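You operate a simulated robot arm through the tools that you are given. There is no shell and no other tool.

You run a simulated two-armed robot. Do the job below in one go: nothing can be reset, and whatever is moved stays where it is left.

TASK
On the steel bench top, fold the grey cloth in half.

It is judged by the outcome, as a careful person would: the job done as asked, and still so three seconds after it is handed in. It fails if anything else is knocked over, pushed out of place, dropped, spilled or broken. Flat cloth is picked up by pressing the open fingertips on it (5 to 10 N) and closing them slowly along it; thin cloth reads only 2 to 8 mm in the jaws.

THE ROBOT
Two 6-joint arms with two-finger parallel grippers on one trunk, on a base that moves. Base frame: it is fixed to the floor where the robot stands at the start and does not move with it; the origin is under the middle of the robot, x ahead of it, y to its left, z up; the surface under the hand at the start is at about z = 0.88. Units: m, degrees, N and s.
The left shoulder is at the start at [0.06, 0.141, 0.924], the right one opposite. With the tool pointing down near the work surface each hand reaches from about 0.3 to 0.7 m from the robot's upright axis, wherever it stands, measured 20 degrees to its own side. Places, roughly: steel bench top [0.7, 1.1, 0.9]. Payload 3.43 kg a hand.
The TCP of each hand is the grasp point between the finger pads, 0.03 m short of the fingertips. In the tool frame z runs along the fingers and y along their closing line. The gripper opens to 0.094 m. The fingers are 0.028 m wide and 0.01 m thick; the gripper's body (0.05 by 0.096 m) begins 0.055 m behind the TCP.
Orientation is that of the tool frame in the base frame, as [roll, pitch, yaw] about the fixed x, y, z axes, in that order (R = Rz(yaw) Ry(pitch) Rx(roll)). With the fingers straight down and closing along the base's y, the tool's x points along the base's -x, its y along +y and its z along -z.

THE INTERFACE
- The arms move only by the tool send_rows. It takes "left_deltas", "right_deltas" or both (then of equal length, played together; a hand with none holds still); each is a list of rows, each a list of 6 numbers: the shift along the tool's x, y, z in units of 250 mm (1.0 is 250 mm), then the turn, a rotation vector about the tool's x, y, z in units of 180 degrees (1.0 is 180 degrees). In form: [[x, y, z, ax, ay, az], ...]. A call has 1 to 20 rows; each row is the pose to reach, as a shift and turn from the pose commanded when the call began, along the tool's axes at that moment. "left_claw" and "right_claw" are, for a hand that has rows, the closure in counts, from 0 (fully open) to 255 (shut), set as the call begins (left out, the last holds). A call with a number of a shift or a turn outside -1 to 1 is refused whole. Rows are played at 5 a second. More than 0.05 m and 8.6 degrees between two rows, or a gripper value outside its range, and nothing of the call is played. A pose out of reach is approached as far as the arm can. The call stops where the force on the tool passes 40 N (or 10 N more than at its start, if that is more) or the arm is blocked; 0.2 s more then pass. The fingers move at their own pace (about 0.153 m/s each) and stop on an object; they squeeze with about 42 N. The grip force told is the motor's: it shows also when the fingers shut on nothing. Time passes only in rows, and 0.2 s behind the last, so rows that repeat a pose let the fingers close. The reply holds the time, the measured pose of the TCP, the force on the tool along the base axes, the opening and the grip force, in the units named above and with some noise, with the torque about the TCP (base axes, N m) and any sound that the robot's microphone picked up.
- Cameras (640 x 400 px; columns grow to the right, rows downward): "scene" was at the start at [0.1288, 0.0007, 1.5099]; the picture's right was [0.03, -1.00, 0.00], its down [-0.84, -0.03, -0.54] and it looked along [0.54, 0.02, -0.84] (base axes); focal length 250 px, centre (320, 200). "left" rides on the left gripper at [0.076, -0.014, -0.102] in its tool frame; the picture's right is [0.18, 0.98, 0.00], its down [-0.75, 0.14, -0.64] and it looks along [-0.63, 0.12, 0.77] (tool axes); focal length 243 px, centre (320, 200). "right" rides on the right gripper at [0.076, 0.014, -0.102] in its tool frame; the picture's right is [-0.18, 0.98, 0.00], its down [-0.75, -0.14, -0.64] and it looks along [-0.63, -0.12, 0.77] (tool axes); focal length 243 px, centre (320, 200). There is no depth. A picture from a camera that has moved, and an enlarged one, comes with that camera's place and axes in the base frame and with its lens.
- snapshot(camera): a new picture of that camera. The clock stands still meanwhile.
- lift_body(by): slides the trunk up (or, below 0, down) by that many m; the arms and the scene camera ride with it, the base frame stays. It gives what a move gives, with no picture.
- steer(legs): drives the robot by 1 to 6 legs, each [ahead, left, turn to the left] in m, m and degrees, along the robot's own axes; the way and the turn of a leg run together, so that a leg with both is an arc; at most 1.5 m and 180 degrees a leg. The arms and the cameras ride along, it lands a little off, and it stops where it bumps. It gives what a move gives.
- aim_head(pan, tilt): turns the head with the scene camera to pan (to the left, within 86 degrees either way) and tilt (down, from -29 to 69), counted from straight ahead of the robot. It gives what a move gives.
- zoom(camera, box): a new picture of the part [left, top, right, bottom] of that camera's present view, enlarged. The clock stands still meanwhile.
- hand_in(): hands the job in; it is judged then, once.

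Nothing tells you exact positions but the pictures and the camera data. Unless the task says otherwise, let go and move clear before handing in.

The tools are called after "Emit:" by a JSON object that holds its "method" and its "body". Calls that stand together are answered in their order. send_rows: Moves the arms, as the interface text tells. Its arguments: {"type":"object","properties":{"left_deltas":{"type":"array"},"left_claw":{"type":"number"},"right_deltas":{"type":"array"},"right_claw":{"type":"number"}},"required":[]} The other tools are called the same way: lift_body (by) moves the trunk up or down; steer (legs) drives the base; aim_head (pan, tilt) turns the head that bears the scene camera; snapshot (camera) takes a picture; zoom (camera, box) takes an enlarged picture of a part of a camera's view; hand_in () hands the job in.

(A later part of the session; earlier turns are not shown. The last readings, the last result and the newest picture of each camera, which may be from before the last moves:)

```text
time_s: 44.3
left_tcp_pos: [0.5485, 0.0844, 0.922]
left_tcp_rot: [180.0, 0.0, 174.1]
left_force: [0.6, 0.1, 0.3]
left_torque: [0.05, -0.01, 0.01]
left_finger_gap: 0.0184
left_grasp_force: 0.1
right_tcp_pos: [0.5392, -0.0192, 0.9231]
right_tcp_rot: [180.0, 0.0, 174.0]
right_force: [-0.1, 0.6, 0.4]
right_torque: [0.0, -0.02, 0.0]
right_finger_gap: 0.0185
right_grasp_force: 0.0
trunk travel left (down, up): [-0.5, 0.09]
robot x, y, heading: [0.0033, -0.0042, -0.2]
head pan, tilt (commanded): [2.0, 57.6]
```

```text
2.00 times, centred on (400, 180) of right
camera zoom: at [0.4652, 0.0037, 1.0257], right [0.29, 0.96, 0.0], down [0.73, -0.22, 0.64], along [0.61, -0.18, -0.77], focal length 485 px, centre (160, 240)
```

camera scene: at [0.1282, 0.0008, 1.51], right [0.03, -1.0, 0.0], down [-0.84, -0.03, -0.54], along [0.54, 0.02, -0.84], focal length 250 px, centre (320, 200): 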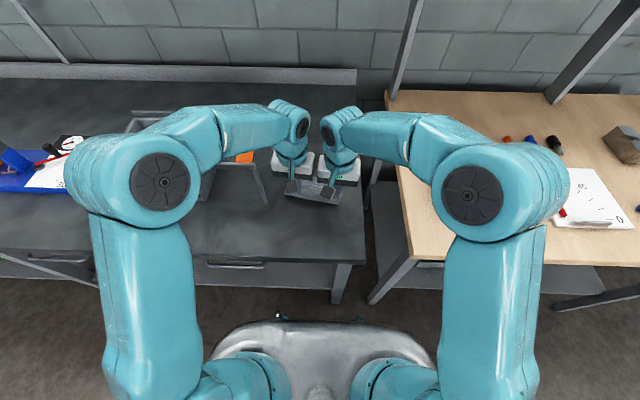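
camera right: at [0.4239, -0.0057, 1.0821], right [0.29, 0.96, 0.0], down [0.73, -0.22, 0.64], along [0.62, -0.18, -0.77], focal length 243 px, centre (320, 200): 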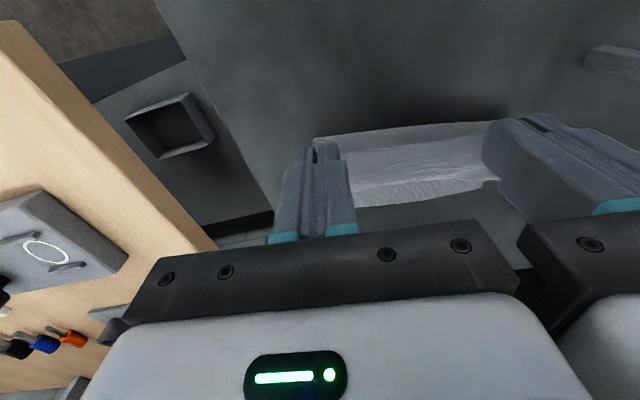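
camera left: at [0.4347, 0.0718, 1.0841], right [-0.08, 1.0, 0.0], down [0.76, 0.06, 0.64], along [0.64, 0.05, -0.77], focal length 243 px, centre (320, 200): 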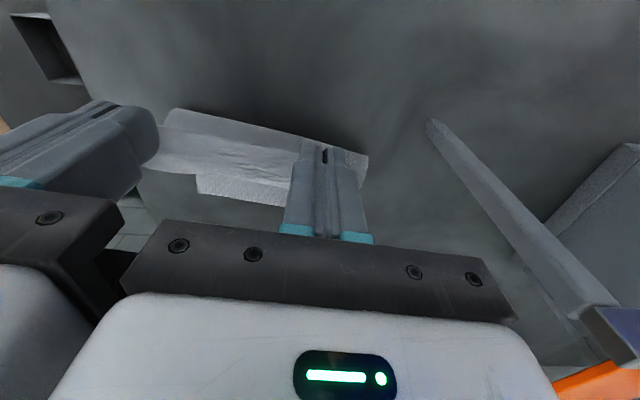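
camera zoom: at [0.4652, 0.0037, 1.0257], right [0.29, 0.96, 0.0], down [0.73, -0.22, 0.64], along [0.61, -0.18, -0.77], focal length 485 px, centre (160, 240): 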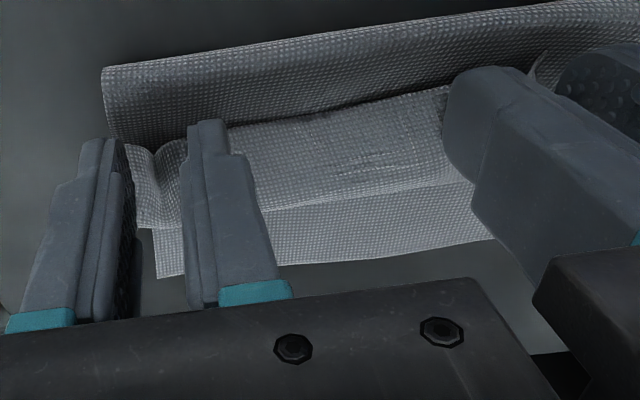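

Both jaws are open and the cloth stays in place. I'll rise straight up and see how the strip settles.

Emit:
{"method": "send_rows", "body": {"left_deltas": [[0, 0, -0.03, 0, 0, 0], [0, 0, -0.06, 0, 0, 0], [0, 0, -0.1, 0, 0, 0], [0, 0, -0.15, 0, 0, 0], [0, 0, -0.2, 0, 0, 0], [0, 0, -0.24, 0, 0, 0], [0, 0, -0.24, 0, 0, 0]], "right_deltas": [[0, 0, -0.03, 0, 0, 0], [0, 0, -0.06, 0, 0, 0], [0, 0, -0.1, 0, 0, 0], [0, 0, -0.15, 0, 0, 0], [0, 0, -0.2, 0, 0, 0], [0, 0, -0.24, 0, 0, 0], [0, 0, -0.24, 0, 0, 0]]}}

Emit:
{"method": "zoom", "body": {"camera": "left", "box": [120, 60, 440, 260]}}

Emit:
{"method": "zoom", "body": {"camera": "right", "box": [240, 60, 560, 260]}}

```text
time_s: 45.9
left_tcp_pos: [0.5488, 0.0847, 0.9819]
left_tcp_rot: [-179.9, 0.1, 173.9]
left_force: [0.3, 0.4, -0.1]
left_torque: [0.02, -0.01, -0.01]
left_finger_gap: 0.0185
left_grasp_force: 0.0
right_tcp_pos: [0.5391, -0.0194, 0.9846]
right_tcp_rot: [180.0, 0.1, 173.9]
right_force: [0.6, 0.2, -0.6]
right_torque: [-0.03, 0.03, -0.01]
right_finger_gap: 0.0187
right_grasp_force: 0.1
trunk travel left (down, up): [-0.5, 0.09]
robot x, y, heading: [0.0021, -0.0004, -0.1]
head pan, tilt (commanded): [2.0, 57.6]
```

```text
2.00 times, centred on (280, 160) of left
camera zoom: at [0.4722, 0.0795, 1.0852], right [-0.08, 1.0, 0.0], down [0.76, 0.06, 0.64], along [0.64, 0.05, -0.77], focal length 485 px, centre (400, 280)
```

zoom: 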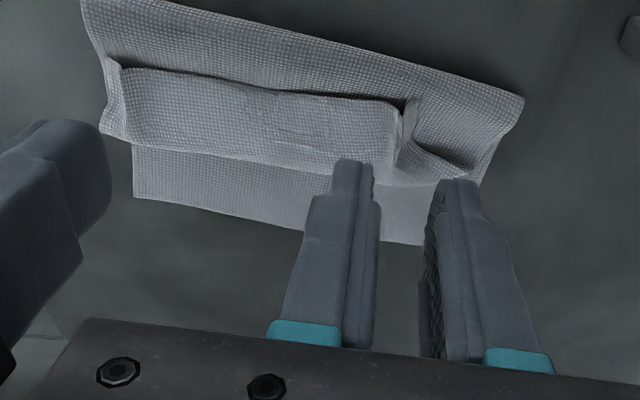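

```text
2.00 times, centred on (400, 160) of right
camera zoom: at [0.4656, 0.0032, 1.0866], right [0.29, 0.96, 0.0], down [0.73, -0.22, 0.64], along [0.61, -0.18, -0.77], focal length 485 px, centre (160, 280)
```

zoom: 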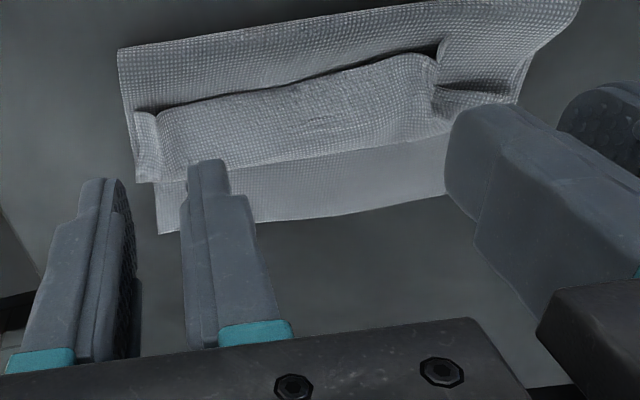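

The fold is nearly there. The strip near the moved edge is still flipped back on top, and the bottom layer shows beyond it. I'll move both hands back and aside for a clear look from the head camera.

Emit:
{"method": "send_rows", "body": {"left_deltas": [[0.08, -0.01, -0.1, 0, 0, 0], [0.2, -0.02, -0.2, 0, 0, 0], [0.34, -0.035, -0.28, 0, 0, 0], [0.473, -0.05, -0.28, 0, 0, 0], [0.485, 0.08, -0.28, 0, 0, 0], [0.5, 0.22, -0.28, 0, 0, 0], [0.515, 0.35, -0.28, 0, 0, 0], [0.521, 0.409, -0.28, 0, 0, 0]], "right_deltas": [[0.08, -0.01, -0.1, 0, 0, 0], [0.2, -0.02, -0.2, 0, 0, 0], [0.34, -0.035, -0.28, 0, 0, 0], [0.473, -0.05, -0.28, 0, 0, 0], [0.455, -0.2, -0.28, 0, 0, 0], [0.44, -0.35, -0.28, 0, 0, 0], [0.425, -0.5, -0.28, 0, 0, 0], [0.41, -0.646, -0.28, 0, 0, 0]]}}

Emit:
{"method": "zoom", "body": {"camera": "scene", "box": [256, 140, 384, 220]}}

Emit:
{"method": "snapshot", "body": {"camera": "scene"}}

```text
time_s: 47.7
left_tcp_pos: [0.4281, 0.2005, 1.0531]
left_tcp_rot: [180.0, 0.1, 173.9]
left_force: [0.3, -0.1, -0.1]
left_torque: [0.01, -0.04, 0.02]
left_finger_gap: 0.0185
left_grasp_force: 0.0
right_tcp_pos: [0.4192, -0.1706, 1.053]
right_tcp_rot: [179.8, 0.0, 174.0]
right_force: [0.0, -1.0, 0.8]
right_torque: [0.0, 0.01, 0.01]
right_finger_gap: 0.0183
right_grasp_force: 0.1
trunk travel left (down, up): [-0.5, 0.09]
robot x, y, heading: [0.0026, 0.0018, -0.1]
head pan, tilt (commanded): [2.0, 57.6]
```

```text
5.00 times, centred on (320, 180) of scene
camera zoom: at [0.1278, -0.0005, 1.51], right [0.04, -1.0, 0.0], down [-0.84, -0.03, -0.54], along [0.54, 0.02, -0.84], focal length 1252 px, centre (320, 300)
```

zoom: 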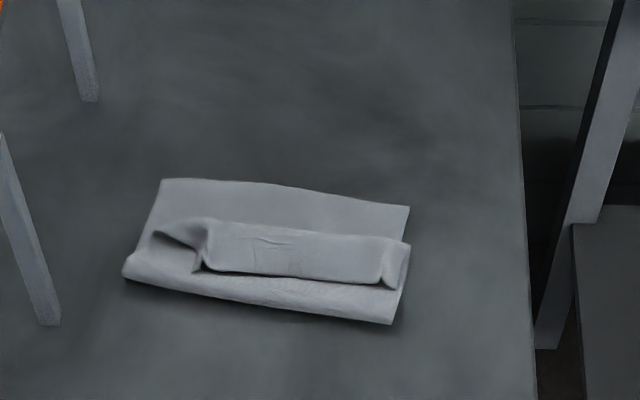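

```text
taken
camera scene: at [0.1278, -0.0005, 1.51], right [0.04, -1.0, 0.0], down [-0.84, -0.03, -0.54], along [0.54, 0.02, -0.84], focal length 250 px, centre (320, 200)
```

scene: 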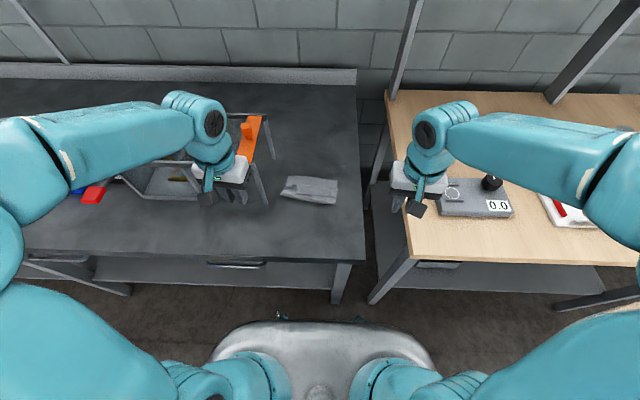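

Now it's clear. The bottom layer's far edge runs from (0.615, 0.115) to (0.597, -0.041), and a roughly 33 mm strip of the moved edge is flipped back with its free edge raised at x of about 0.53. I'll turn the right hand 90° so a single finger can push that strip over towards the far edge.

Emit:
{"method": "send_rows", "body": {"right_deltas": [[0, 0, 0, 0, 0, -0.042], [0, 0, 0, 0, 0, -0.084], [0, 0, 0, 0, 0, -0.126], [0, 0, 0, 0, 0, -0.168], [0, 0, 0, 0, 0, -0.21], [0, 0, 0, 0, 0, -0.252], [0, 0, 0, 0, 0, -0.294], [0, 0, 0, 0, 0, -0.336], [0, 0, 0, 0, 0, -0.378], [0, 0, 0, 0, 0, -0.42], [0, 0, 0, 0, 0, -0.462], [0, 0, 0, 0, 0, -0.5], [0, 0, 0, 0, 0, -0.5]], "right_claw": 38}}

Emit:
{"method": "zoom", "body": {"camera": "scene", "box": [270, 155, 350, 205]}}

```text
time_s: 50.5
left_tcp_pos: [0.4311, 0.2002, 1.0538]
left_tcp_rot: [180.0, 0.0, 174.1]
left_force: [0.5, -0.3, 0.2]
left_torque: [-0.03, 0.0, 0.01]
left_finger_gap: 0.0182
left_grasp_force: 0.1
right_tcp_pos: [0.4194, -0.1678, 1.0533]
right_tcp_rot: [179.9, -0.1, -96.0]
right_force: [0.3, -0.3, 0.4]
right_torque: [0.01, 0.02, -0.02]
right_finger_gap: 0.08
right_grasp_force: 0.0
trunk travel left (down, up): [-0.5, 0.09]
robot x, y, heading: [-0.0015, -0.0017, 0.0]
head pan, tilt (commanded): [2.0, 57.6]
```

```text
8.00 times, centred on (310, 180) of scene
camera zoom: at [0.1294, 0.0006, 1.5098], right [0.03, -1.0, 0.0], down [-0.84, -0.03, -0.54], along [0.54, 0.02, -0.84], focal length 2003 px, centre (400, 360)
```

zoom: 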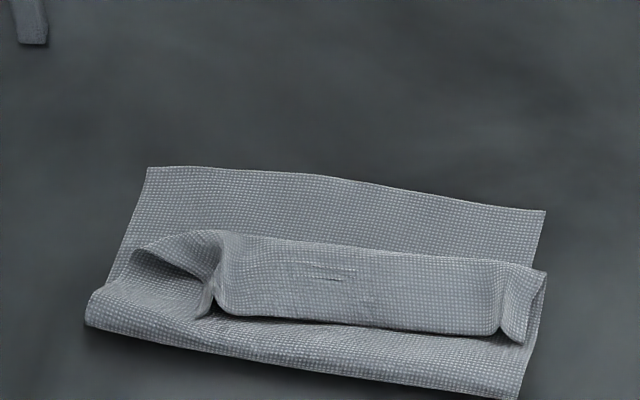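

The strip's free edge is at about (0.53, 0.03), with the fold just behind it at 0.521. I'll bring the right hand over so its front finger sits just behind that edge.

Emit:
{"method": "send_rows", "body": {"right_deltas": [[-0.135, -0.023, 0, 0, 0, 0], [-0.27, -0.046, 0.03, 0, 0, 0], [-0.405, -0.069, 0.08, 0, 0, 0], [-0.54, -0.092, 0.15, 0, 0, 0], [-0.675, -0.115, 0.23, 0, 0, 0], [-0.81, -0.1384, 0.3133, 0, 0, 0], [-0.81, -0.1384, 0.3133, 0, 0, 0]]}}

Emit:
{"method": "snapshot", "body": {"camera": "right"}}

Emit:
{"method": "zoom", "body": {"camera": "scene", "box": [230, 120, 390, 220]}}

```text
time_s: 52.1
left_tcp_pos: [0.4291, 0.2008, 1.0538]
left_tcp_rot: [-180.0, 0.1, 173.9]
left_force: [0.5, -0.4, 0.7]
left_torque: [-0.01, -0.01, 0.02]
left_finger_gap: 0.0183
left_grasp_force: 0.1
right_tcp_pos: [0.4741, 0.0296, 0.9782]
right_tcp_rot: [-179.8, 0.0, -96.0]
right_force: [0.3, 0.3, 0.6]
right_torque: [0.03, -0.01, 0.01]
right_finger_gap: 0.0797
right_grasp_force: 0.0
trunk travel left (down, up): [-0.5, 0.09]
robot x, y, heading: [-0.0015, -0.0003, -0.3]
head pan, tilt (commanded): [2.0, 57.6]
```

```text
taken
camera right: at [0.4526, -0.0441, 1.0791], right [-0.96, 0.29, 0.0], down [0.22, 0.73, 0.64], along [0.19, 0.62, -0.77], focal length 243 px, centre (320, 200)
```

right: 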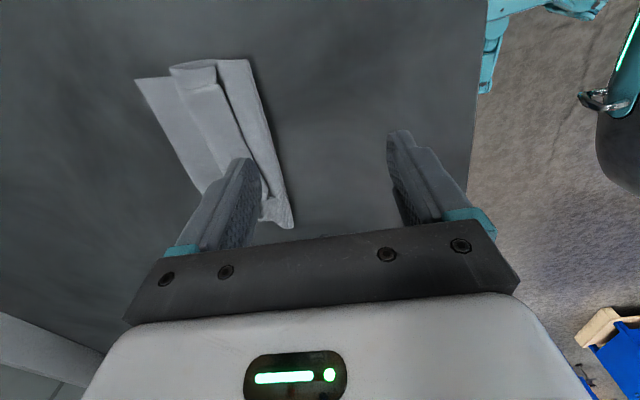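

```text
4.00 times, centred on (310, 170) of scene
camera zoom: at [0.1278, -0.0011, 1.51], right [0.03, -1.0, 0.0], down [-0.84, -0.03, -0.54], along [0.54, 0.02, -0.84], focal length 1001 px, centre (360, 320)
```

zoom: 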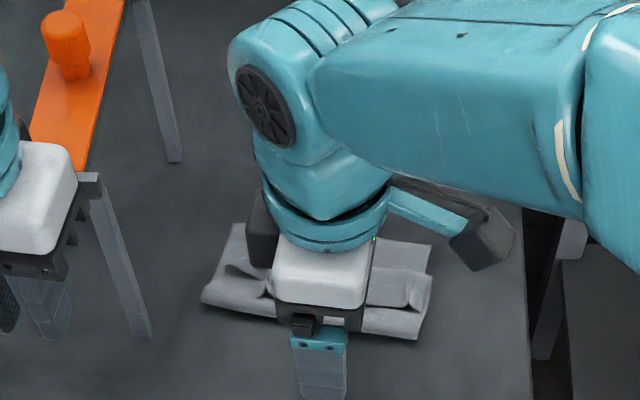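

The right wrist camera now gives a side view along the fold. I'll zoom in there to place the front finger.

Emit:
{"method": "zoom", "body": {"camera": "right", "box": [120, 40, 360, 250]}}

```text
1.90 times, centred on (240, 145) of right
camera zoom: at [0.4526, -0.0441, 1.0791], right [-0.96, 0.29, 0.0], down [0.22, 0.73, 0.64], along [0.19, 0.62, -0.77], focal length 462 px, centre (472, 305)
```

zoom: 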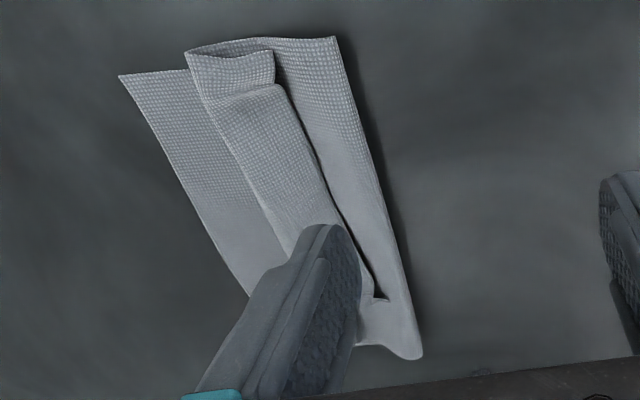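

The front finger would come down right on the fold, about 18 mm behind the strip's free edge, which is good. I'll lower it until it just presses on the fold.

Emit:
{"method": "send_rows", "body": {"right_deltas": [[0, -0.008, 0.05, 0, 0, 0], [0, -0.016, 0.1, 0, 0, 0], [0, -0.016, 0.15, 0, 0, 0], [0, -0.016, 0.19, 0, 0, 0], [0, -0.016, 0.22, 0, 0, 0], [0, -0.016, 0.22, 0, 0, 0]]}}

Emit:
{"method": "zoom", "body": {"camera": "right", "box": [120, 40, 360, 250]}}

```text
time_s: 53.5
left_tcp_pos: [0.4289, 0.2009, 1.0537]
left_tcp_rot: [-180.0, 0.0, 174.0]
left_force: [0.1, -0.6, -0.8]
left_torque: [0.0, 0.01, 0.0]
left_finger_gap: 0.0186
left_grasp_force: 0.1
right_tcp_pos: [0.4793, 0.0304, 0.9202]
right_tcp_rot: [180.0, 0.0, -96.1]
right_force: [-0.1, 0.7, -1.0]
right_torque: [-0.02, 0.01, 0.01]
right_finger_gap: 0.0802
right_grasp_force: 0.1
trunk travel left (down, up): [-0.5, 0.09]
robot x, y, heading: [-0.0018, -0.0005, 0.1]
head pan, tilt (commanded): [2.0, 57.6]
```

```text
1.90 times, centred on (240, 145) of right
camera zoom: at [0.4577, -0.0442, 1.0224], right [-0.96, 0.29, 0.0], down [0.22, 0.73, 0.64], along [0.18, 0.62, -0.77], focal length 462 px, centre (472, 305)
```

zoom: 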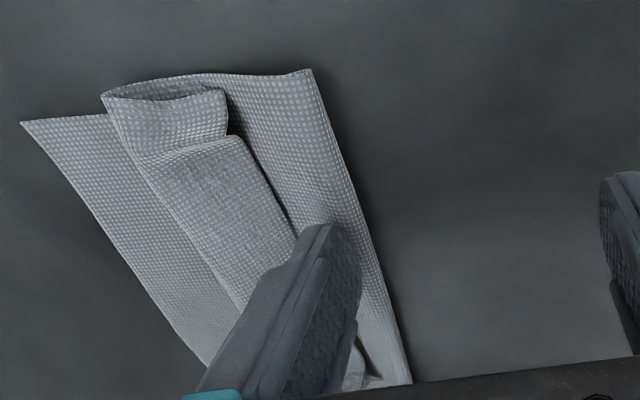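

The front finger is just behind the strip's free edge and close to the flap. I'll push it forward 25 mm to lift and roll the strip.

Emit:
{"method": "send_rows", "body": {"right_deltas": [[0, -0.02, 0, 0, 0, 0], [0, -0.04, 0, 0, 0, 0], [0, -0.06, 0, 0, 0, 0], [0, -0.08, 0, 0, 0, 0], [0, -0.1, 0, 0, 0, 0], [0, -0.1, 0, 0, 0, 0]]}}

Emit:
{"method": "zoom", "body": {"camera": "right", "box": [120, 40, 360, 250]}}

Emit:
{"method": "zoom", "body": {"camera": "scene", "box": [270, 140, 350, 200]}}

```text
time_s: 54.9
left_tcp_pos: [0.4302, 0.2015, 1.0532]
left_tcp_rot: [179.9, 0.1, 174.0]
left_force: [0.3, 0.5, 0.3]
left_torque: [0.05, 0.0, 0.0]
left_finger_gap: 0.0185
left_grasp_force: 0.1
right_tcp_pos: [0.5053, 0.0258, 0.9216]
right_tcp_rot: [-179.9, 0.1, -96.0]
right_force: [-0.6, 0.3, 0.1]
right_torque: [0.02, 0.01, 0.0]
right_finger_gap: 0.0799
right_grasp_force: 0.0
trunk travel left (down, up): [-0.5, 0.09]
robot x, y, heading: [0.0001, 0.0026, -0.2]
head pan, tilt (commanded): [2.0, 57.6]
```

```text
1.90 times, centred on (240, 145) of right
camera zoom: at [0.4835, -0.0472, 1.0224], right [-0.96, 0.29, 0.0], down [0.22, 0.73, 0.64], along [0.18, 0.62, -0.77], focal length 462 px, centre (472, 305)
```

zoom: 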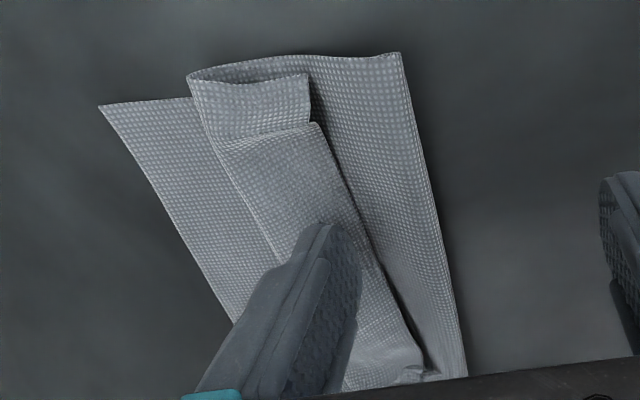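

```text
6.67 times, centred on (310, 170) of scene
camera zoom: at [0.1291, 0.0006, 1.5099], right [0.03, -1.0, 0.0], down [-0.84, -0.03, -0.54], along [0.54, 0.02, -0.84], focal length 1669 px, centre (387, 400)
```

zoom: 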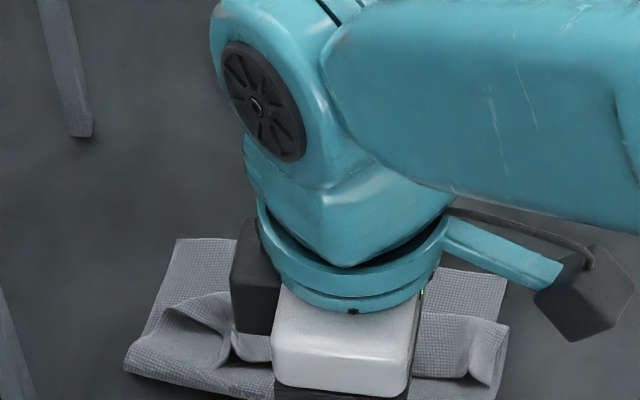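

The finger rode over the strip, so the strip's edge sits lower than 10 mm. I'll back off and press lower, about 4 mm above the bench, just behind the edge, and push again.

Emit:
{"method": "send_rows", "body": {"right_deltas": [[0, 0, -0.06, 0, 0, 0], [0, 0.04, -0.06, 0, 0, 0], [0, 0.08, -0.06, 0, 0, 0], [0, 0.12, -0.06, 0, 0, 0], [0, 0.12, -0.02, 0, 0, 0], [0, 0.12, 0.01, 0, 0, 0], [0, 0.12, 0.024, 0, 0, 0], [0, 0.12, 0.024, 0, 0, 0]]}}

Emit:
{"method": "zoom", "body": {"camera": "right", "box": [120, 40, 360, 250]}}

```text
time_s: 56.7
left_tcp_pos: [0.4294, 0.2003, 1.0533]
left_tcp_rot: [-180.0, 0.0, 174.0]
left_force: [-0.3, -0.3, -0.1]
left_torque: [0.04, -0.03, 0.04]
left_finger_gap: 0.0184
left_grasp_force: 0.1
right_tcp_pos: [0.4733, 0.0291, 0.9149]
right_tcp_rot: [180.0, 0.0, -95.9]
right_force: [-0.3, -0.2, 0.4]
right_torque: [0.0, -0.04, 0.0]
right_finger_gap: 0.08
right_grasp_force: 0.0
trunk travel left (down, up): [-0.5, 0.09]
robot x, y, heading: [0.0011, -0.0009, -0.3]
head pan, tilt (commanded): [2.0, 57.6]
```

```text
1.90 times, centred on (240, 145) of right
camera zoom: at [0.4527, -0.0436, 1.0167], right [-0.96, 0.29, 0.0], down [0.22, 0.73, 0.64], along [0.18, 0.62, -0.77], focal length 462 px, centre (472, 305)
```

zoom: 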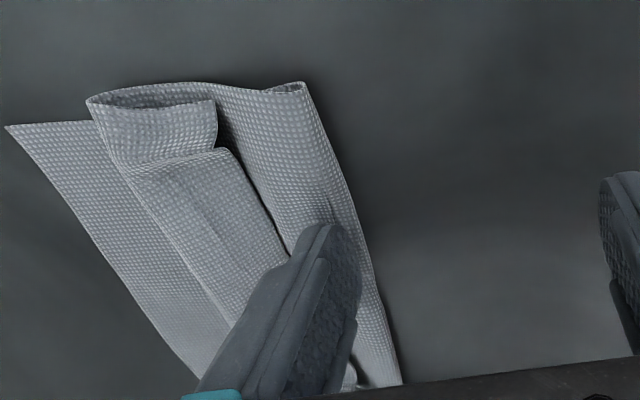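

The finger is now dimpling the fold behind the raised strip edge. I'll push forward 15 mm and check that it catches under the strip.

Emit:
{"method": "send_rows", "body": {"right_deltas": [[0, -0.015, 0, 0, 0, 0], [0, -0.03, 0, 0, 0, 0], [0, -0.045, 0, 0, 0, 0], [0, -0.06, 0, 0, 0, 0], [0, -0.06, 0, 0, 0, 0]]}}

Emit:
{"method": "zoom", "body": {"camera": "right", "box": [120, 40, 360, 250]}}

```text
time_s: 57.9
left_tcp_pos: [0.4301, 0.2011, 1.0533]
left_tcp_rot: [180.0, 0.0, 173.9]
left_force: [0.4, -0.7, 0.6]
left_torque: [0.0, 0.01, 0.0]
left_finger_gap: 0.0186
left_grasp_force: 0.0
right_tcp_pos: [0.4902, 0.0274, 0.9169]
right_tcp_rot: [180.0, 0.0, -96.0]
right_force: [0.7, -0.3, -0.3]
right_torque: [0.0, 0.0, -0.01]
right_finger_gap: 0.0798
right_grasp_force: 0.0
trunk travel left (down, up): [-0.5, 0.09]
robot x, y, heading: [-0.0023, 0.0014, -0.2]
head pan, tilt (commanded): [2.0, 57.6]
```

```text
1.90 times, centred on (240, 145) of right
camera zoom: at [0.4684, -0.0458, 1.0175], right [-0.96, 0.29, 0.0], down [0.22, 0.73, 0.64], along [0.18, 0.62, -0.77], focal length 462 px, centre (472, 305)
```

zoom: 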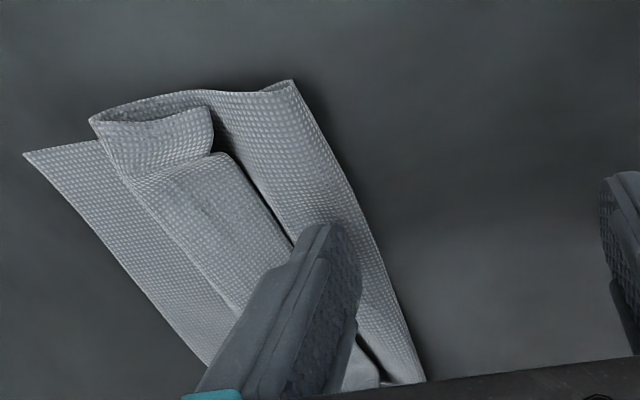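

The push is sliding the whole cloth rather than flipping the strip, so I'll stop that. A better way is to press lightly on the strip from above and drag it forward, so it unrolls like a tread, as it did under the grippers. I'll lift, turn the right hand back, and open the fingers to about 60 mm.

Emit:
{"method": "send_rows", "body": {"right_deltas": [[0, 0, -0.08, 0, 0, 0], [0, 0, -0.18, 0, 0, 0], [0, 0, -0.28, 0, 0, 0], [0, 0, -0.28, 0, 0, 0.042], [0, 0, -0.28, 0, 0, 0.084], [0, 0, -0.28, 0, 0, 0.126], [0, 0, -0.28, 0, 0, 0.168], [0, 0, -0.28, 0, 0, 0.21], [0, 0, -0.28, 0, 0, 0.252], [0, 0, -0.28, 0, 0, 0.294], [0, 0, -0.28, 0, 0, 0.336], [0, 0, -0.28, 0, 0, 0.378], [0, 0, -0.28, 0, 0, 0.42], [0, 0, -0.28, 0, 0, 0.462], [0, 0, -0.28, 0, 0, 0.5], [0, 0, -0.28, 0, 0, 0.5]], "right_claw": 92}}

Emit:
{"method": "zoom", "body": {"camera": "right", "box": [140, 20, 500, 245]}}

Emit:
{"method": "zoom", "body": {"camera": "scene", "box": [256, 140, 384, 220]}}

```text
time_s: 61.3
left_tcp_pos: [0.4303, 0.2014, 1.0538]
left_tcp_rot: [-179.9, 0.0, 174.0]
left_force: [0.0, 0.8, -0.4]
left_torque: [0.0, 0.03, -0.01]
left_finger_gap: 0.0184
left_grasp_force: 0.1
right_tcp_pos: [0.4888, 0.028, 0.9843]
right_tcp_rot: [180.0, 0.0, 174.0]
right_force: [0.3, -0.1, -0.7]
right_torque: [0.01, 0.01, 0.0]
right_finger_gap: 0.0603
right_grasp_force: 0.1
trunk travel left (down, up): [-0.5, 0.09]
robot x, y, heading: [0.0005, 0.0029, -0.2]
head pan, tilt (commanded): [2.0, 57.6]
```

```text
1.78 times, centred on (320, 132) of right
camera zoom: at [0.4159, 0.0511, 1.0866], right [0.29, 0.96, 0.0], down [0.73, -0.22, 0.64], along [0.61, -0.18, -0.77], focal length 431 px, centre (320, 320)
```

zoom: 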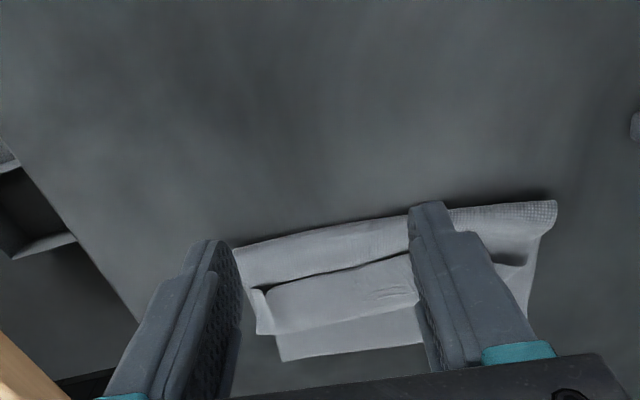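

```text
5.00 times, centred on (320, 180) of scene
camera zoom: at [0.1293, 0.0007, 1.5098], right [0.03, -1.0, 0.0], down [-0.84, -0.03, -0.54], along [0.54, 0.02, -0.84], focal length 1252 px, centre (320, 300)
```

zoom: 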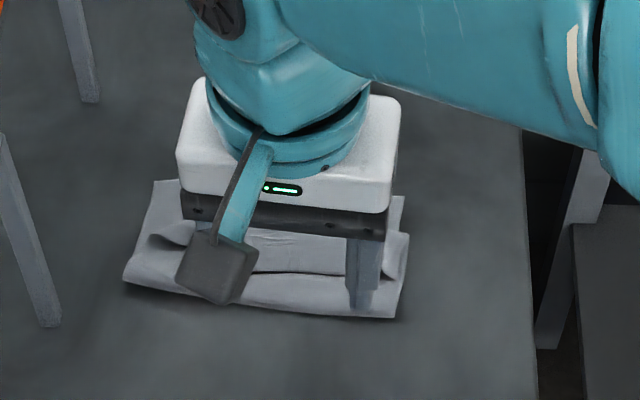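

The strip spans x of about 0.539 to 0.571 at mid-width. I'll bring the right hand's two open fingers down on top of it (y of about -0.007 and 0.063).

Emit:
{"method": "send_rows", "body": {"right_deltas": [[-0.08, 0.008, 0.02, 0, 0, 0], [-0.16, 0.016, 0.06, 0, 0, 0], [-0.25, 0.026, 0.12, 0, 0, 0], [-0.25, 0.026, 0.18, 0, 0, 0], [-0.25, 0.026, 0.23, 0, 0, 0], [-0.25, 0.026, 0.25, 0, 0, 0], [-0.25, 0.026, 0.25, 0, 0, 0]]}}

Emit:
{"method": "zoom", "body": {"camera": "right", "box": [140, 20, 500, 245]}}

```text
time_s: 62.9
left_tcp_pos: [0.4294, 0.2016, 1.0538]
left_tcp_rot: [-180.0, 0.0, 174.0]
left_force: [-0.5, -0.1, 0.4]
left_torque: [-0.01, 0.02, 0.01]
left_finger_gap: 0.0184
left_grasp_force: 0.0
right_tcp_pos: [0.5534, 0.028, 0.9216]
right_tcp_rot: [180.0, 0.0, 173.9]
right_force: [-0.1, -0.4, 0.2]
right_torque: [0.01, 0.02, 0.04]
right_finger_gap: 0.0603
right_grasp_force: 0.1
trunk travel left (down, up): [-0.5, 0.09]
robot x, y, heading: [0.0007, 0.0002, -0.2]
head pan, tilt (commanded): [2.0, 57.6]
```

```text
1.78 times, centred on (320, 132) of right
camera zoom: at [0.4789, 0.0505, 1.0246], right [0.29, 0.96, 0.0], down [0.73, -0.22, 0.64], along [0.62, -0.18, -0.77], focal length 431 px, centre (320, 320)
```

zoom: 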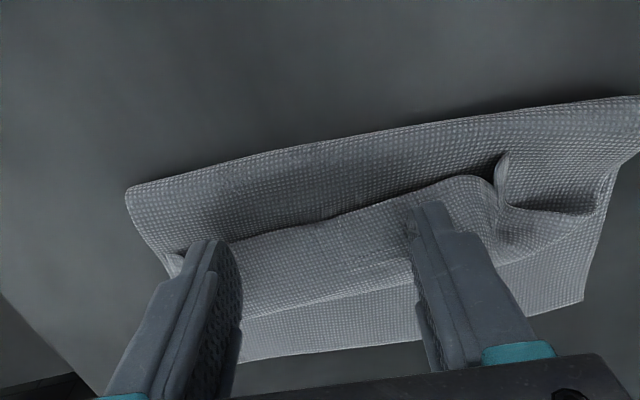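

Both fingers are over the strip at 10 mm height. I'll press down gently in small steps.

Emit:
{"method": "send_rows", "body": {"right_deltas": [[0, 0, 0.008, 0, 0, 0], [0, 0, 0.016, 0, 0, 0], [0, 0, 0.022, 0, 0, 0], [0, 0, 0.022, 0, 0, 0]]}}

Emit:
{"method": "send_rows", "body": {"right_deltas": [[0, 0, 0.004, 0, 0, 0], [0, 0, 0.006, 0, 0, 0], [0, 0, 0.006, 0, 0, 0]]}}

```text
time_s: 63.9
left_tcp_pos: [0.4298, 0.2013, 1.0542]
left_tcp_rot: [180.0, 0.1, 173.9]
left_force: [-0.2, 0.0, 0.7]
left_torque: [-0.03, -0.02, -0.02]
left_finger_gap: 0.0187
left_grasp_force: 0.0
right_tcp_pos: [0.5528, 0.0281, 0.9161]
right_tcp_rot: [-179.9, 0.0, 174.1]
right_force: [0.8, 0.0, -0.7]
right_torque: [-0.01, -0.01, 0.0]
right_finger_gap: 0.06
right_grasp_force: 0.0
trunk travel left (down, up): [-0.5, 0.09]
robot x, y, heading: [0.0039, -0.0022, -0.1]
head pan, tilt (commanded): [2.0, 57.6]
```

```text
time_s: 64.7
left_tcp_pos: [0.4307, 0.2011, 1.0539]
left_tcp_rot: [-180.0, 0.1, 174.0]
left_force: [0.6, 0.6, -0.1]
left_torque: [0.0, 0.0, 0.02]
left_finger_gap: 0.0185
left_grasp_force: 0.0
right_tcp_pos: [0.553, 0.0284, 0.9161]
right_tcp_rot: [180.0, -0.1, 174.0]
right_force: [0.4, 0.7, -0.8]
right_torque: [0.01, 0.02, -0.01]
right_finger_gap: 0.0601
right_grasp_force: 0.1
trunk travel left (down, up): [-0.5, 0.09]
robot x, y, heading: [0.0001, 0.0027, -0.0]
head pan, tilt (commanded): [2.0, 57.6]
```

Emit:
{"method": "send_rows", "body": {"right_deltas": [[0, 0, 0.003, 0, 0, 0], [0, 0, 0.005, 0, 0, 0], [0, 0, 0.005, 0, 0, 0]]}}

Emit:
{"method": "zoom", "body": {"camera": "right", "box": [140, 20, 500, 245]}}

```text
time_s: 65.5
left_tcp_pos: [0.4297, 0.2013, 1.0544]
left_tcp_rot: [180.0, 0.0, 174.0]
left_force: [0.0, -0.1, 0.1]
left_torque: [0.01, 0.01, -0.01]
left_finger_gap: 0.0184
left_grasp_force: 0.2
right_tcp_pos: [0.5522, 0.0277, 0.9139]
right_tcp_rot: [-179.9, -0.1, 174.0]
right_force: [-0.7, 0.2, 0.5]
right_torque: [0.0, 0.02, 0.02]
right_finger_gap: 0.06
right_grasp_force: 0.1
trunk travel left (down, up): [-0.5, 0.09]
robot x, y, heading: [-0.0008, -0.0068, 0.2]
head pan, tilt (commanded): [2.0, 57.6]
```

```text
1.78 times, centred on (320, 132) of right
camera zoom: at [0.4789, 0.0505, 1.016], right [0.29, 0.96, 0.0], down [0.73, -0.22, 0.64], along [0.61, -0.18, -0.77], focal length 431 px, centre (320, 320)
```

zoom: 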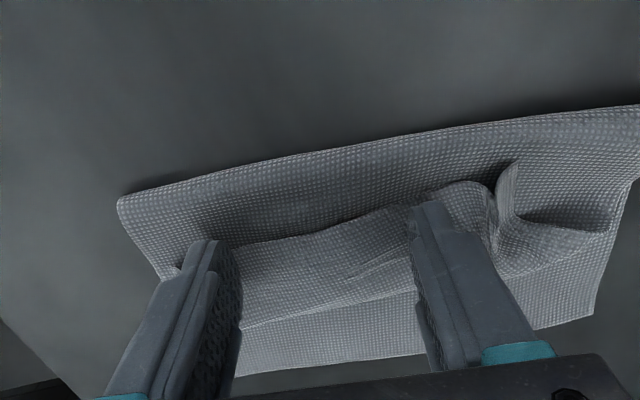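

The fingers have pressed the strip down. I'll press half a millimetre more and drag forward 20 mm.

Emit:
{"method": "send_rows", "body": {"right_deltas": [[0, 0, 0.002, 0, 0, 0], [-0.016, 0, 0.002, 0, 0, 0], [-0.032, 0, 0.002, 0, 0, 0], [-0.048, 0, 0.002, 0, 0, 0], [-0.064, 0, 0.002, 0, 0, 0], [-0.08, 0, 0.002, 0, 0, 0], [-0.08, 0, 0.002, 0, 0, 0]]}}

Emit:
{"method": "zoom", "body": {"camera": "right", "box": [140, 20, 500, 245]}}

```text
time_s: 67.1
left_tcp_pos: [0.4303, 0.2014, 1.0521]
left_tcp_rot: [180.0, 0.0, 173.9]
left_force: [-0.4, -0.3, -0.5]
left_torque: [-0.01, 0.02, -0.02]
left_finger_gap: 0.0184
left_grasp_force: 0.1
right_tcp_pos: [0.572, 0.0259, 0.9134]
right_tcp_rot: [180.0, 0.0, 174.0]
right_force: [0.0, -0.6, -0.2]
right_torque: [0.01, 0.01, 0.02]
right_finger_gap: 0.0599
right_grasp_force: 0.0
trunk travel left (down, up): [-0.5, 0.09]
robot x, y, heading: [-0.0028, -0.0016, 0.0]
head pan, tilt (commanded): [2.0, 57.6]
```

```text
1.78 times, centred on (320, 132) of right
camera zoom: at [0.4988, 0.0482, 1.0147], right [0.29, 0.96, 0.0], down [0.73, -0.22, 0.64], along [0.62, -0.18, -0.77], focal length 431 px, centre (320, 320)
```

zoom: 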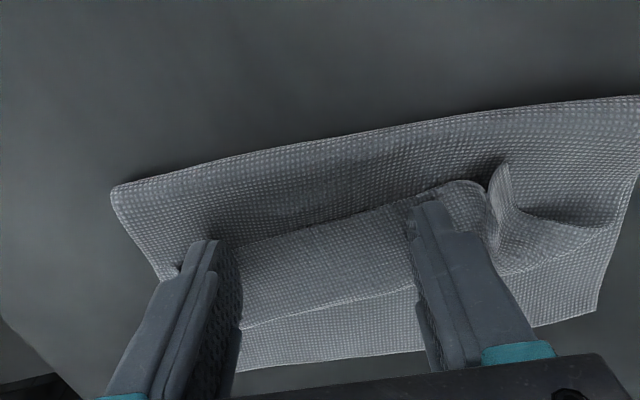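

The whole cloth slid with the fingers by 2 cm, so the strip won't unroll that way; cloth on steel slips more easily than cloth on cloth. I'll lift off, move the right hand aside and look again before re-gripping the strip's edge with much less overlap.

Emit:
{"method": "send_rows", "body": {"right_deltas": [[0, 0, -0.08, 0, 0, 0], [0, 0, -0.2, 0, 0, 0], [0.08, 0, -0.34, 0, 0, 0], [0.22, 0, -0.46, 0, 0, 0], [0.38, -0.05, -0.55, 0, 0, 0], [0.52, -0.2, -0.55, 0, 0, 0], [0.56, -0.39, -0.55, 0, 0, 0], [0.56, -0.58, -0.55, 0, 0, 0], [0.56, -0.76, -0.55, 0, 0, 0]]}}

Emit:
{"method": "zoom", "body": {"camera": "scene", "box": [270, 140, 366, 200]}}

```text
refused: row 6 steps farther than a row can; nothing moved
```

```text
6.67 times, centred on (318, 170) of scene
camera zoom: at [0.1289, 0.0007, 1.5099], right [0.03, -1.0, 0.0], down [-0.84, -0.03, -0.54], along [0.54, 0.02, -0.84], focal length 1669 px, centre (333, 400)
```

zoom: 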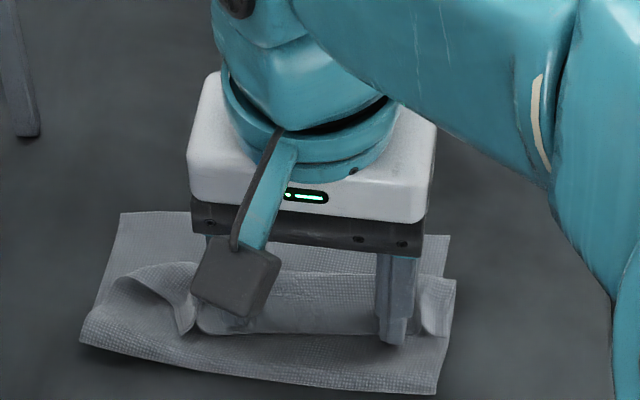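

One step was too long, so nothing moved. I'll send the same retreat with shorter steps.

Emit:
{"method": "send_rows", "body": {"right_deltas": [[0, 0, -0.08, 0, 0, 0], [0, 0, -0.2, 0, 0, 0], [0.08, 0, -0.34, 0, 0, 0], [0.2, 0, -0.46, 0, 0, 0], [0.34, -0.05, -0.55, 0, 0, 0], [0.46, -0.17, -0.55, 0, 0, 0], [0.54, -0.32, -0.55, 0, 0, 0], [0.56, -0.48, -0.55, 0, 0, 0], [0.56, -0.64, -0.55, 0, 0, 0], [0.56, -0.78, -0.55, 0, 0, 0]]}}

Emit:
{"method": "zoom", "body": {"camera": "scene", "box": [270, 140, 366, 200]}}

```text
time_s: 69.3
left_tcp_pos: [0.4295, 0.201, 1.0543]
left_tcp_rot: [180.0, 0.0, 174.0]
left_force: [-0.8, 0.4, 0.1]
left_torque: [0.03, -0.02, 0.02]
left_finger_gap: 0.0183
left_grasp_force: 0.0
right_tcp_pos: [0.411, -0.154, 1.0515]
right_tcp_rot: [180.0, -0.1, 173.9]
right_force: [0.3, 0.8, 0.3]
right_torque: [-0.02, 0.02, 0.02]
right_finger_gap: 0.06
right_grasp_force: 0.0
trunk travel left (down, up): [-0.5, 0.09]
robot x, y, heading: [0.002, -0.0013, 0.1]
head pan, tilt (commanded): [2.0, 57.6]
```

```text
6.67 times, centred on (318, 170) of scene
camera zoom: at [0.1284, -0.0001, 1.5099], right [0.04, -1.0, 0.0], down [-0.84, -0.03, -0.54], along [0.54, 0.02, -0.84], focal length 1669 px, centre (333, 400)
```

zoom: 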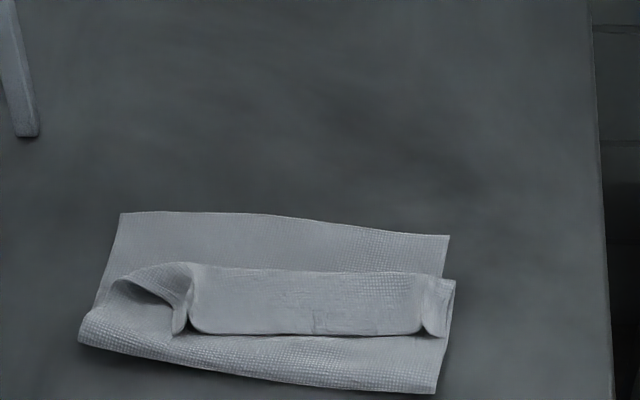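

The geometry is clear now: bottom far edge from (0.631, 0.119) to (0.622, -0.039), strip edge at x of about 0.555, with standing ridges at y of about 0.080 and -0.028. I'll bring both hands over those ridges, overlapping only about 7 mm of the strip so it can flatten on its own later.

Emit:
{"method": "send_rows", "body": {"left_deltas": [[-0.017, -0.161, 0, 0, 0, 0], [-0.034, -0.322, 0, 0, 0, 0], [-0.0508, -0.4833, 0, 0, 0, 0], [-0.1686, -0.4709, 0.104, 0, 0, 0], [-0.2864, -0.4585, 0.208, 0, 0, 0], [-0.4042, -0.4461, 0.313, 0, 0, 0], [-0.522, -0.4337, 0.417, 0, 0, 0], [-0.522, -0.4337, 0.417, 0, 0, 0]], "right_deltas": [[0.0175, 0.1664, 0, 0, 0, 0], [0.035, 0.3328, 0, 0, 0, 0], [0.0525, 0.4992, 0, 0, 0, 0], [-0.0838, 0.5135, 0.1015, 0, 0, 0], [-0.2201, 0.5278, 0.203, 0, 0, 0], [-0.3564, 0.5421, 0.3045, 0, 0, 0], [-0.4925, 0.5565, 0.406, 0, 0, 0], [-0.4925, 0.5565, 0.406, 0, 0, 0]], "left_claw": 188, "right_claw": 188}}

Emit:
{"method": "zoom", "body": {"camera": "left", "box": [120, 60, 440, 260]}}

Emit:
{"method": "zoom", "body": {"camera": "right", "box": [200, 60, 520, 260]}}

```text
time_s: 71.1
left_tcp_pos: [0.5441, 0.0784, 0.9499]
left_tcp_rot: [-179.9, 0.2, 174.0]
left_force: [0.3, -0.5, 0.8]
left_torque: [-0.03, -0.05, 0.02]
left_finger_gap: 0.0246
left_grasp_force: 0.1
right_tcp_pos: [0.5464, -0.0248, 0.9537]
right_tcp_rot: [179.9, 0.2, 174.1]
right_force: [-1.1, 0.0, 0.4]
right_torque: [0.03, -0.09, 0.04]
right_finger_gap: 0.0246
right_grasp_force: 0.1
trunk travel left (down, up): [-0.5, 0.09]
robot x, y, heading: [0.0026, 0.0046, -0.2]
head pan, tilt (commanded): [2.0, 57.6]
```

```text
2.00 times, centred on (280, 160) of left
camera zoom: at [0.4679, 0.0733, 1.0522], right [-0.08, 1.0, 0.0], down [0.76, 0.06, 0.65], along [0.64, 0.05, -0.76], focal length 485 px, centre (400, 280)
```

zoom: 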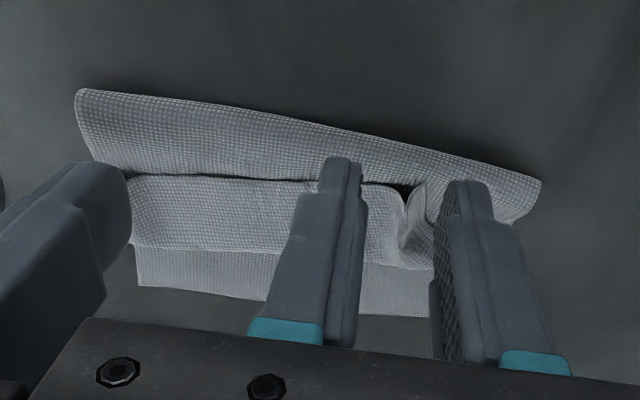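

```text
2.00 times, centred on (360, 160) of right
camera zoom: at [0.472, -0.0026, 1.0552], right [0.29, 0.96, 0.0], down [0.73, -0.22, 0.64], along [0.62, -0.18, -0.76], focal length 485 px, centre (240, 280)
```

zoom: 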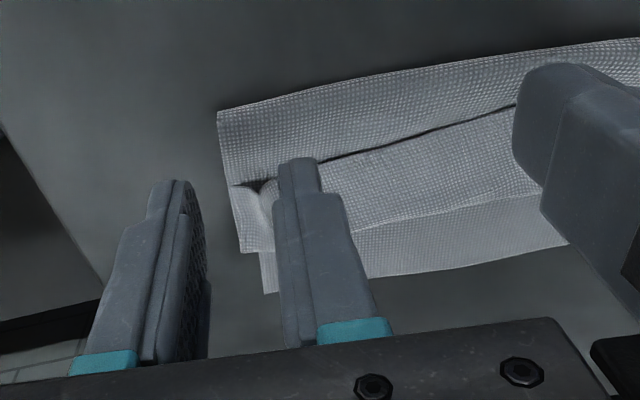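

The ridges are inside both open jaws, with small offsets. I'll correct by a few millimetres and lower to just above the cloth.

Emit:
{"method": "send_rows", "body": {"left_deltas": [[-0.01, 0.006, 0.03, 0, 0, 0], [-0.02, 0.012, 0.06, 0, 0, 0], [-0.02, 0.012, 0.09, 0, 0, 0], [-0.02, 0.012, 0.115, 0, 0, 0], [-0.02, 0.012, 0.136, 0, 0, 0], [-0.02, 0.012, 0.136, 0, 0, 0]], "right_deltas": [[-0.014, 0.004, 0.035, 0, 0, 0], [-0.028, 0.008, 0.07, 0, 0, 0], [-0.028, 0.008, 0.1, 0, 0, 0], [-0.028, 0.008, 0.128, 0, 0, 0], [-0.028, 0.008, 0.148, 0, 0, 0], [-0.028, 0.008, 0.148, 0, 0, 0]]}}

Emit:
{"method": "zoom", "body": {"camera": "left", "box": [120, 60, 440, 260]}}

Emit:
{"method": "zoom", "body": {"camera": "right", "box": [200, 60, 520, 260]}}

```text
time_s: 72.5
left_tcp_pos: [0.5527, 0.0821, 0.9165]
left_tcp_rot: [-180.0, 0.1, 174.0]
left_force: [0.0, -0.5, 1.2]
left_torque: [0.0, -0.03, 0.02]
left_finger_gap: 0.025
left_grasp_force: 0.0
right_tcp_pos: [0.556, -0.0266, 0.9134]
right_tcp_rot: [180.0, 0.1, 173.9]
right_force: [-0.8, 0.5, 0.5]
right_torque: [-0.01, -0.03, 0.02]
right_finger_gap: 0.0246
right_grasp_force: 0.0
trunk travel left (down, up): [-0.5, 0.09]
robot x, y, heading: [-0.0003, 0.0049, 0.1]
head pan, tilt (commanded): [2.0, 57.6]
```

```text
2.00 times, centred on (280, 160) of left
camera zoom: at [0.476, 0.0758, 1.0178], right [-0.08, 1.0, 0.0], down [0.76, 0.06, 0.64], along [0.64, 0.05, -0.77], focal length 485 px, centre (400, 280)
```

zoom: 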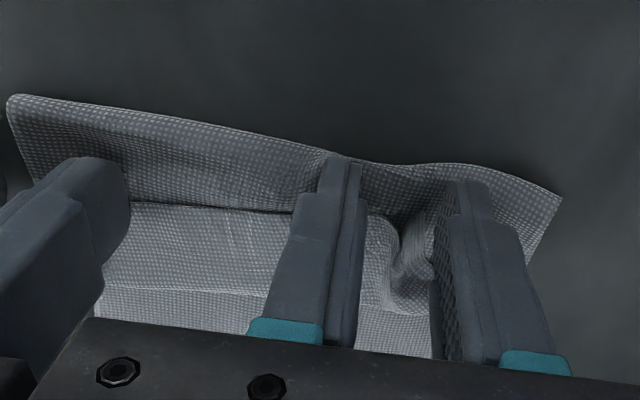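

```text
2.00 times, centred on (360, 160) of right
camera zoom: at [0.4816, -0.0034, 1.0154], right [0.29, 0.96, 0.0], down [0.73, -0.22, 0.64], along [0.62, -0.18, -0.77], focal length 485 px, centre (240, 280)
```

zoom: 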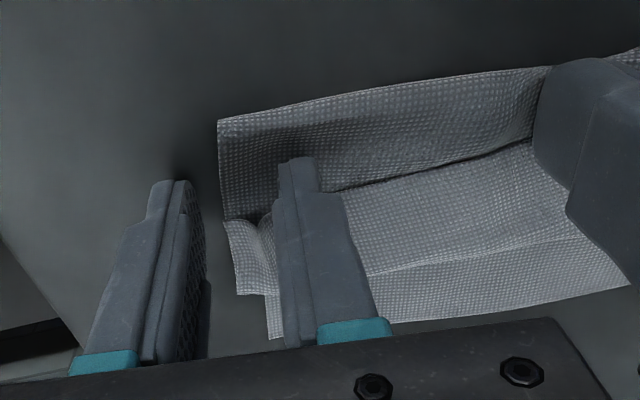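

At this height the jaws would also squeeze the fold bulge under the ridge, especially on the left. I'll rise about 5 mm and shift 6 mm forward, so only the standing ridge gets pinched, then close slowly.

Emit:
{"method": "send_rows", "body": {"left_deltas": [[0, 0, -0.022, 0, 0, 0], [-0.012, 0, -0.022, 0, 0, 0], [-0.024, 0, -0.022, 0, 0, 0], [-0.024, 0, -0.022, 0, 0, 0]], "right_deltas": [[0, 0, -0.022, 0, 0, 0], [-0.012, 0, -0.022, 0, 0, 0], [-0.024, 0, -0.022, 0, 0, 0], [-0.024, 0, -0.022, 0, 0, 0]], "left_claw": 205, "right_claw": 205}}

Emit:
{"method": "zoom", "body": {"camera": "left", "box": [200, 80, 440, 230]}}

Emit:
{"method": "zoom", "body": {"camera": "right", "box": [200, 80, 440, 230]}}

```text
time_s: 73.5
left_tcp_pos: [0.5596, 0.0812, 0.9208]
left_tcp_rot: [180.0, 0.2, 174.0]
left_force: [0.3, -0.4, 0.4]
left_torque: [0.04, -0.02, 0.01]
left_finger_gap: 0.0184
left_grasp_force: 0.0
right_tcp_pos: [0.5619, -0.0284, 0.9184]
right_tcp_rot: [-179.9, -0.1, 173.9]
right_force: [-0.3, -0.4, -0.2]
right_torque: [-0.04, -0.03, 0.01]
right_finger_gap: 0.0187
right_grasp_force: 0.1
trunk travel left (down, up): [-0.5, 0.09]
robot x, y, heading: [-0.0027, 0.0019, 0.0]
head pan, tilt (commanded): [2.0, 57.6]
```

```text
2.67 times, centred on (320, 155) of left
camera zoom: at [0.4823, 0.0753, 1.023], right [-0.08, 1.0, 0.0], down [0.76, 0.06, 0.64], along [0.64, 0.05, -0.77], focal length 647 px, centre (320, 320)
```

zoom: 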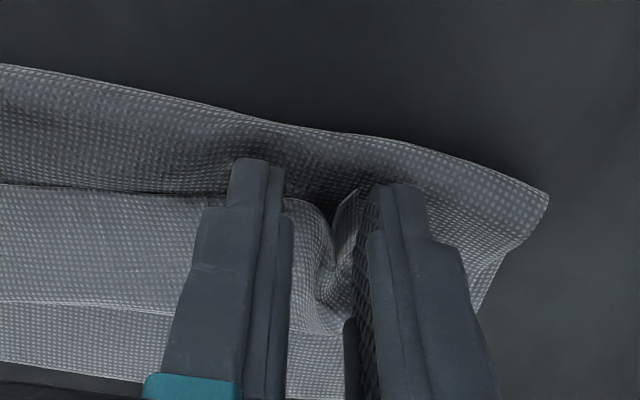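

```text
2.67 times, centred on (320, 155) of right
camera zoom: at [0.4887, -0.0048, 1.0209], right [0.29, 0.96, 0.0], down [0.73, -0.22, 0.64], along [0.62, -0.18, -0.77], focal length 647 px, centre (320, 320)
```

zoom: 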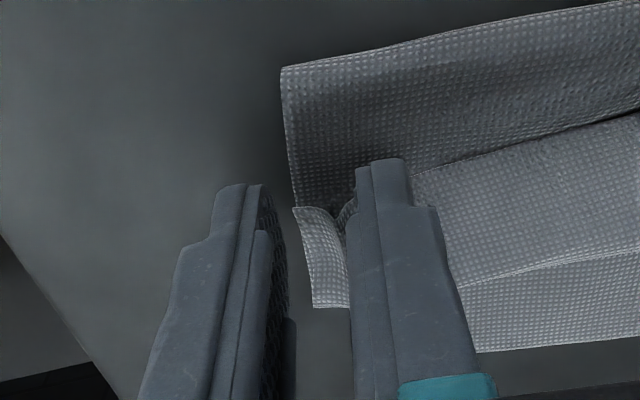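

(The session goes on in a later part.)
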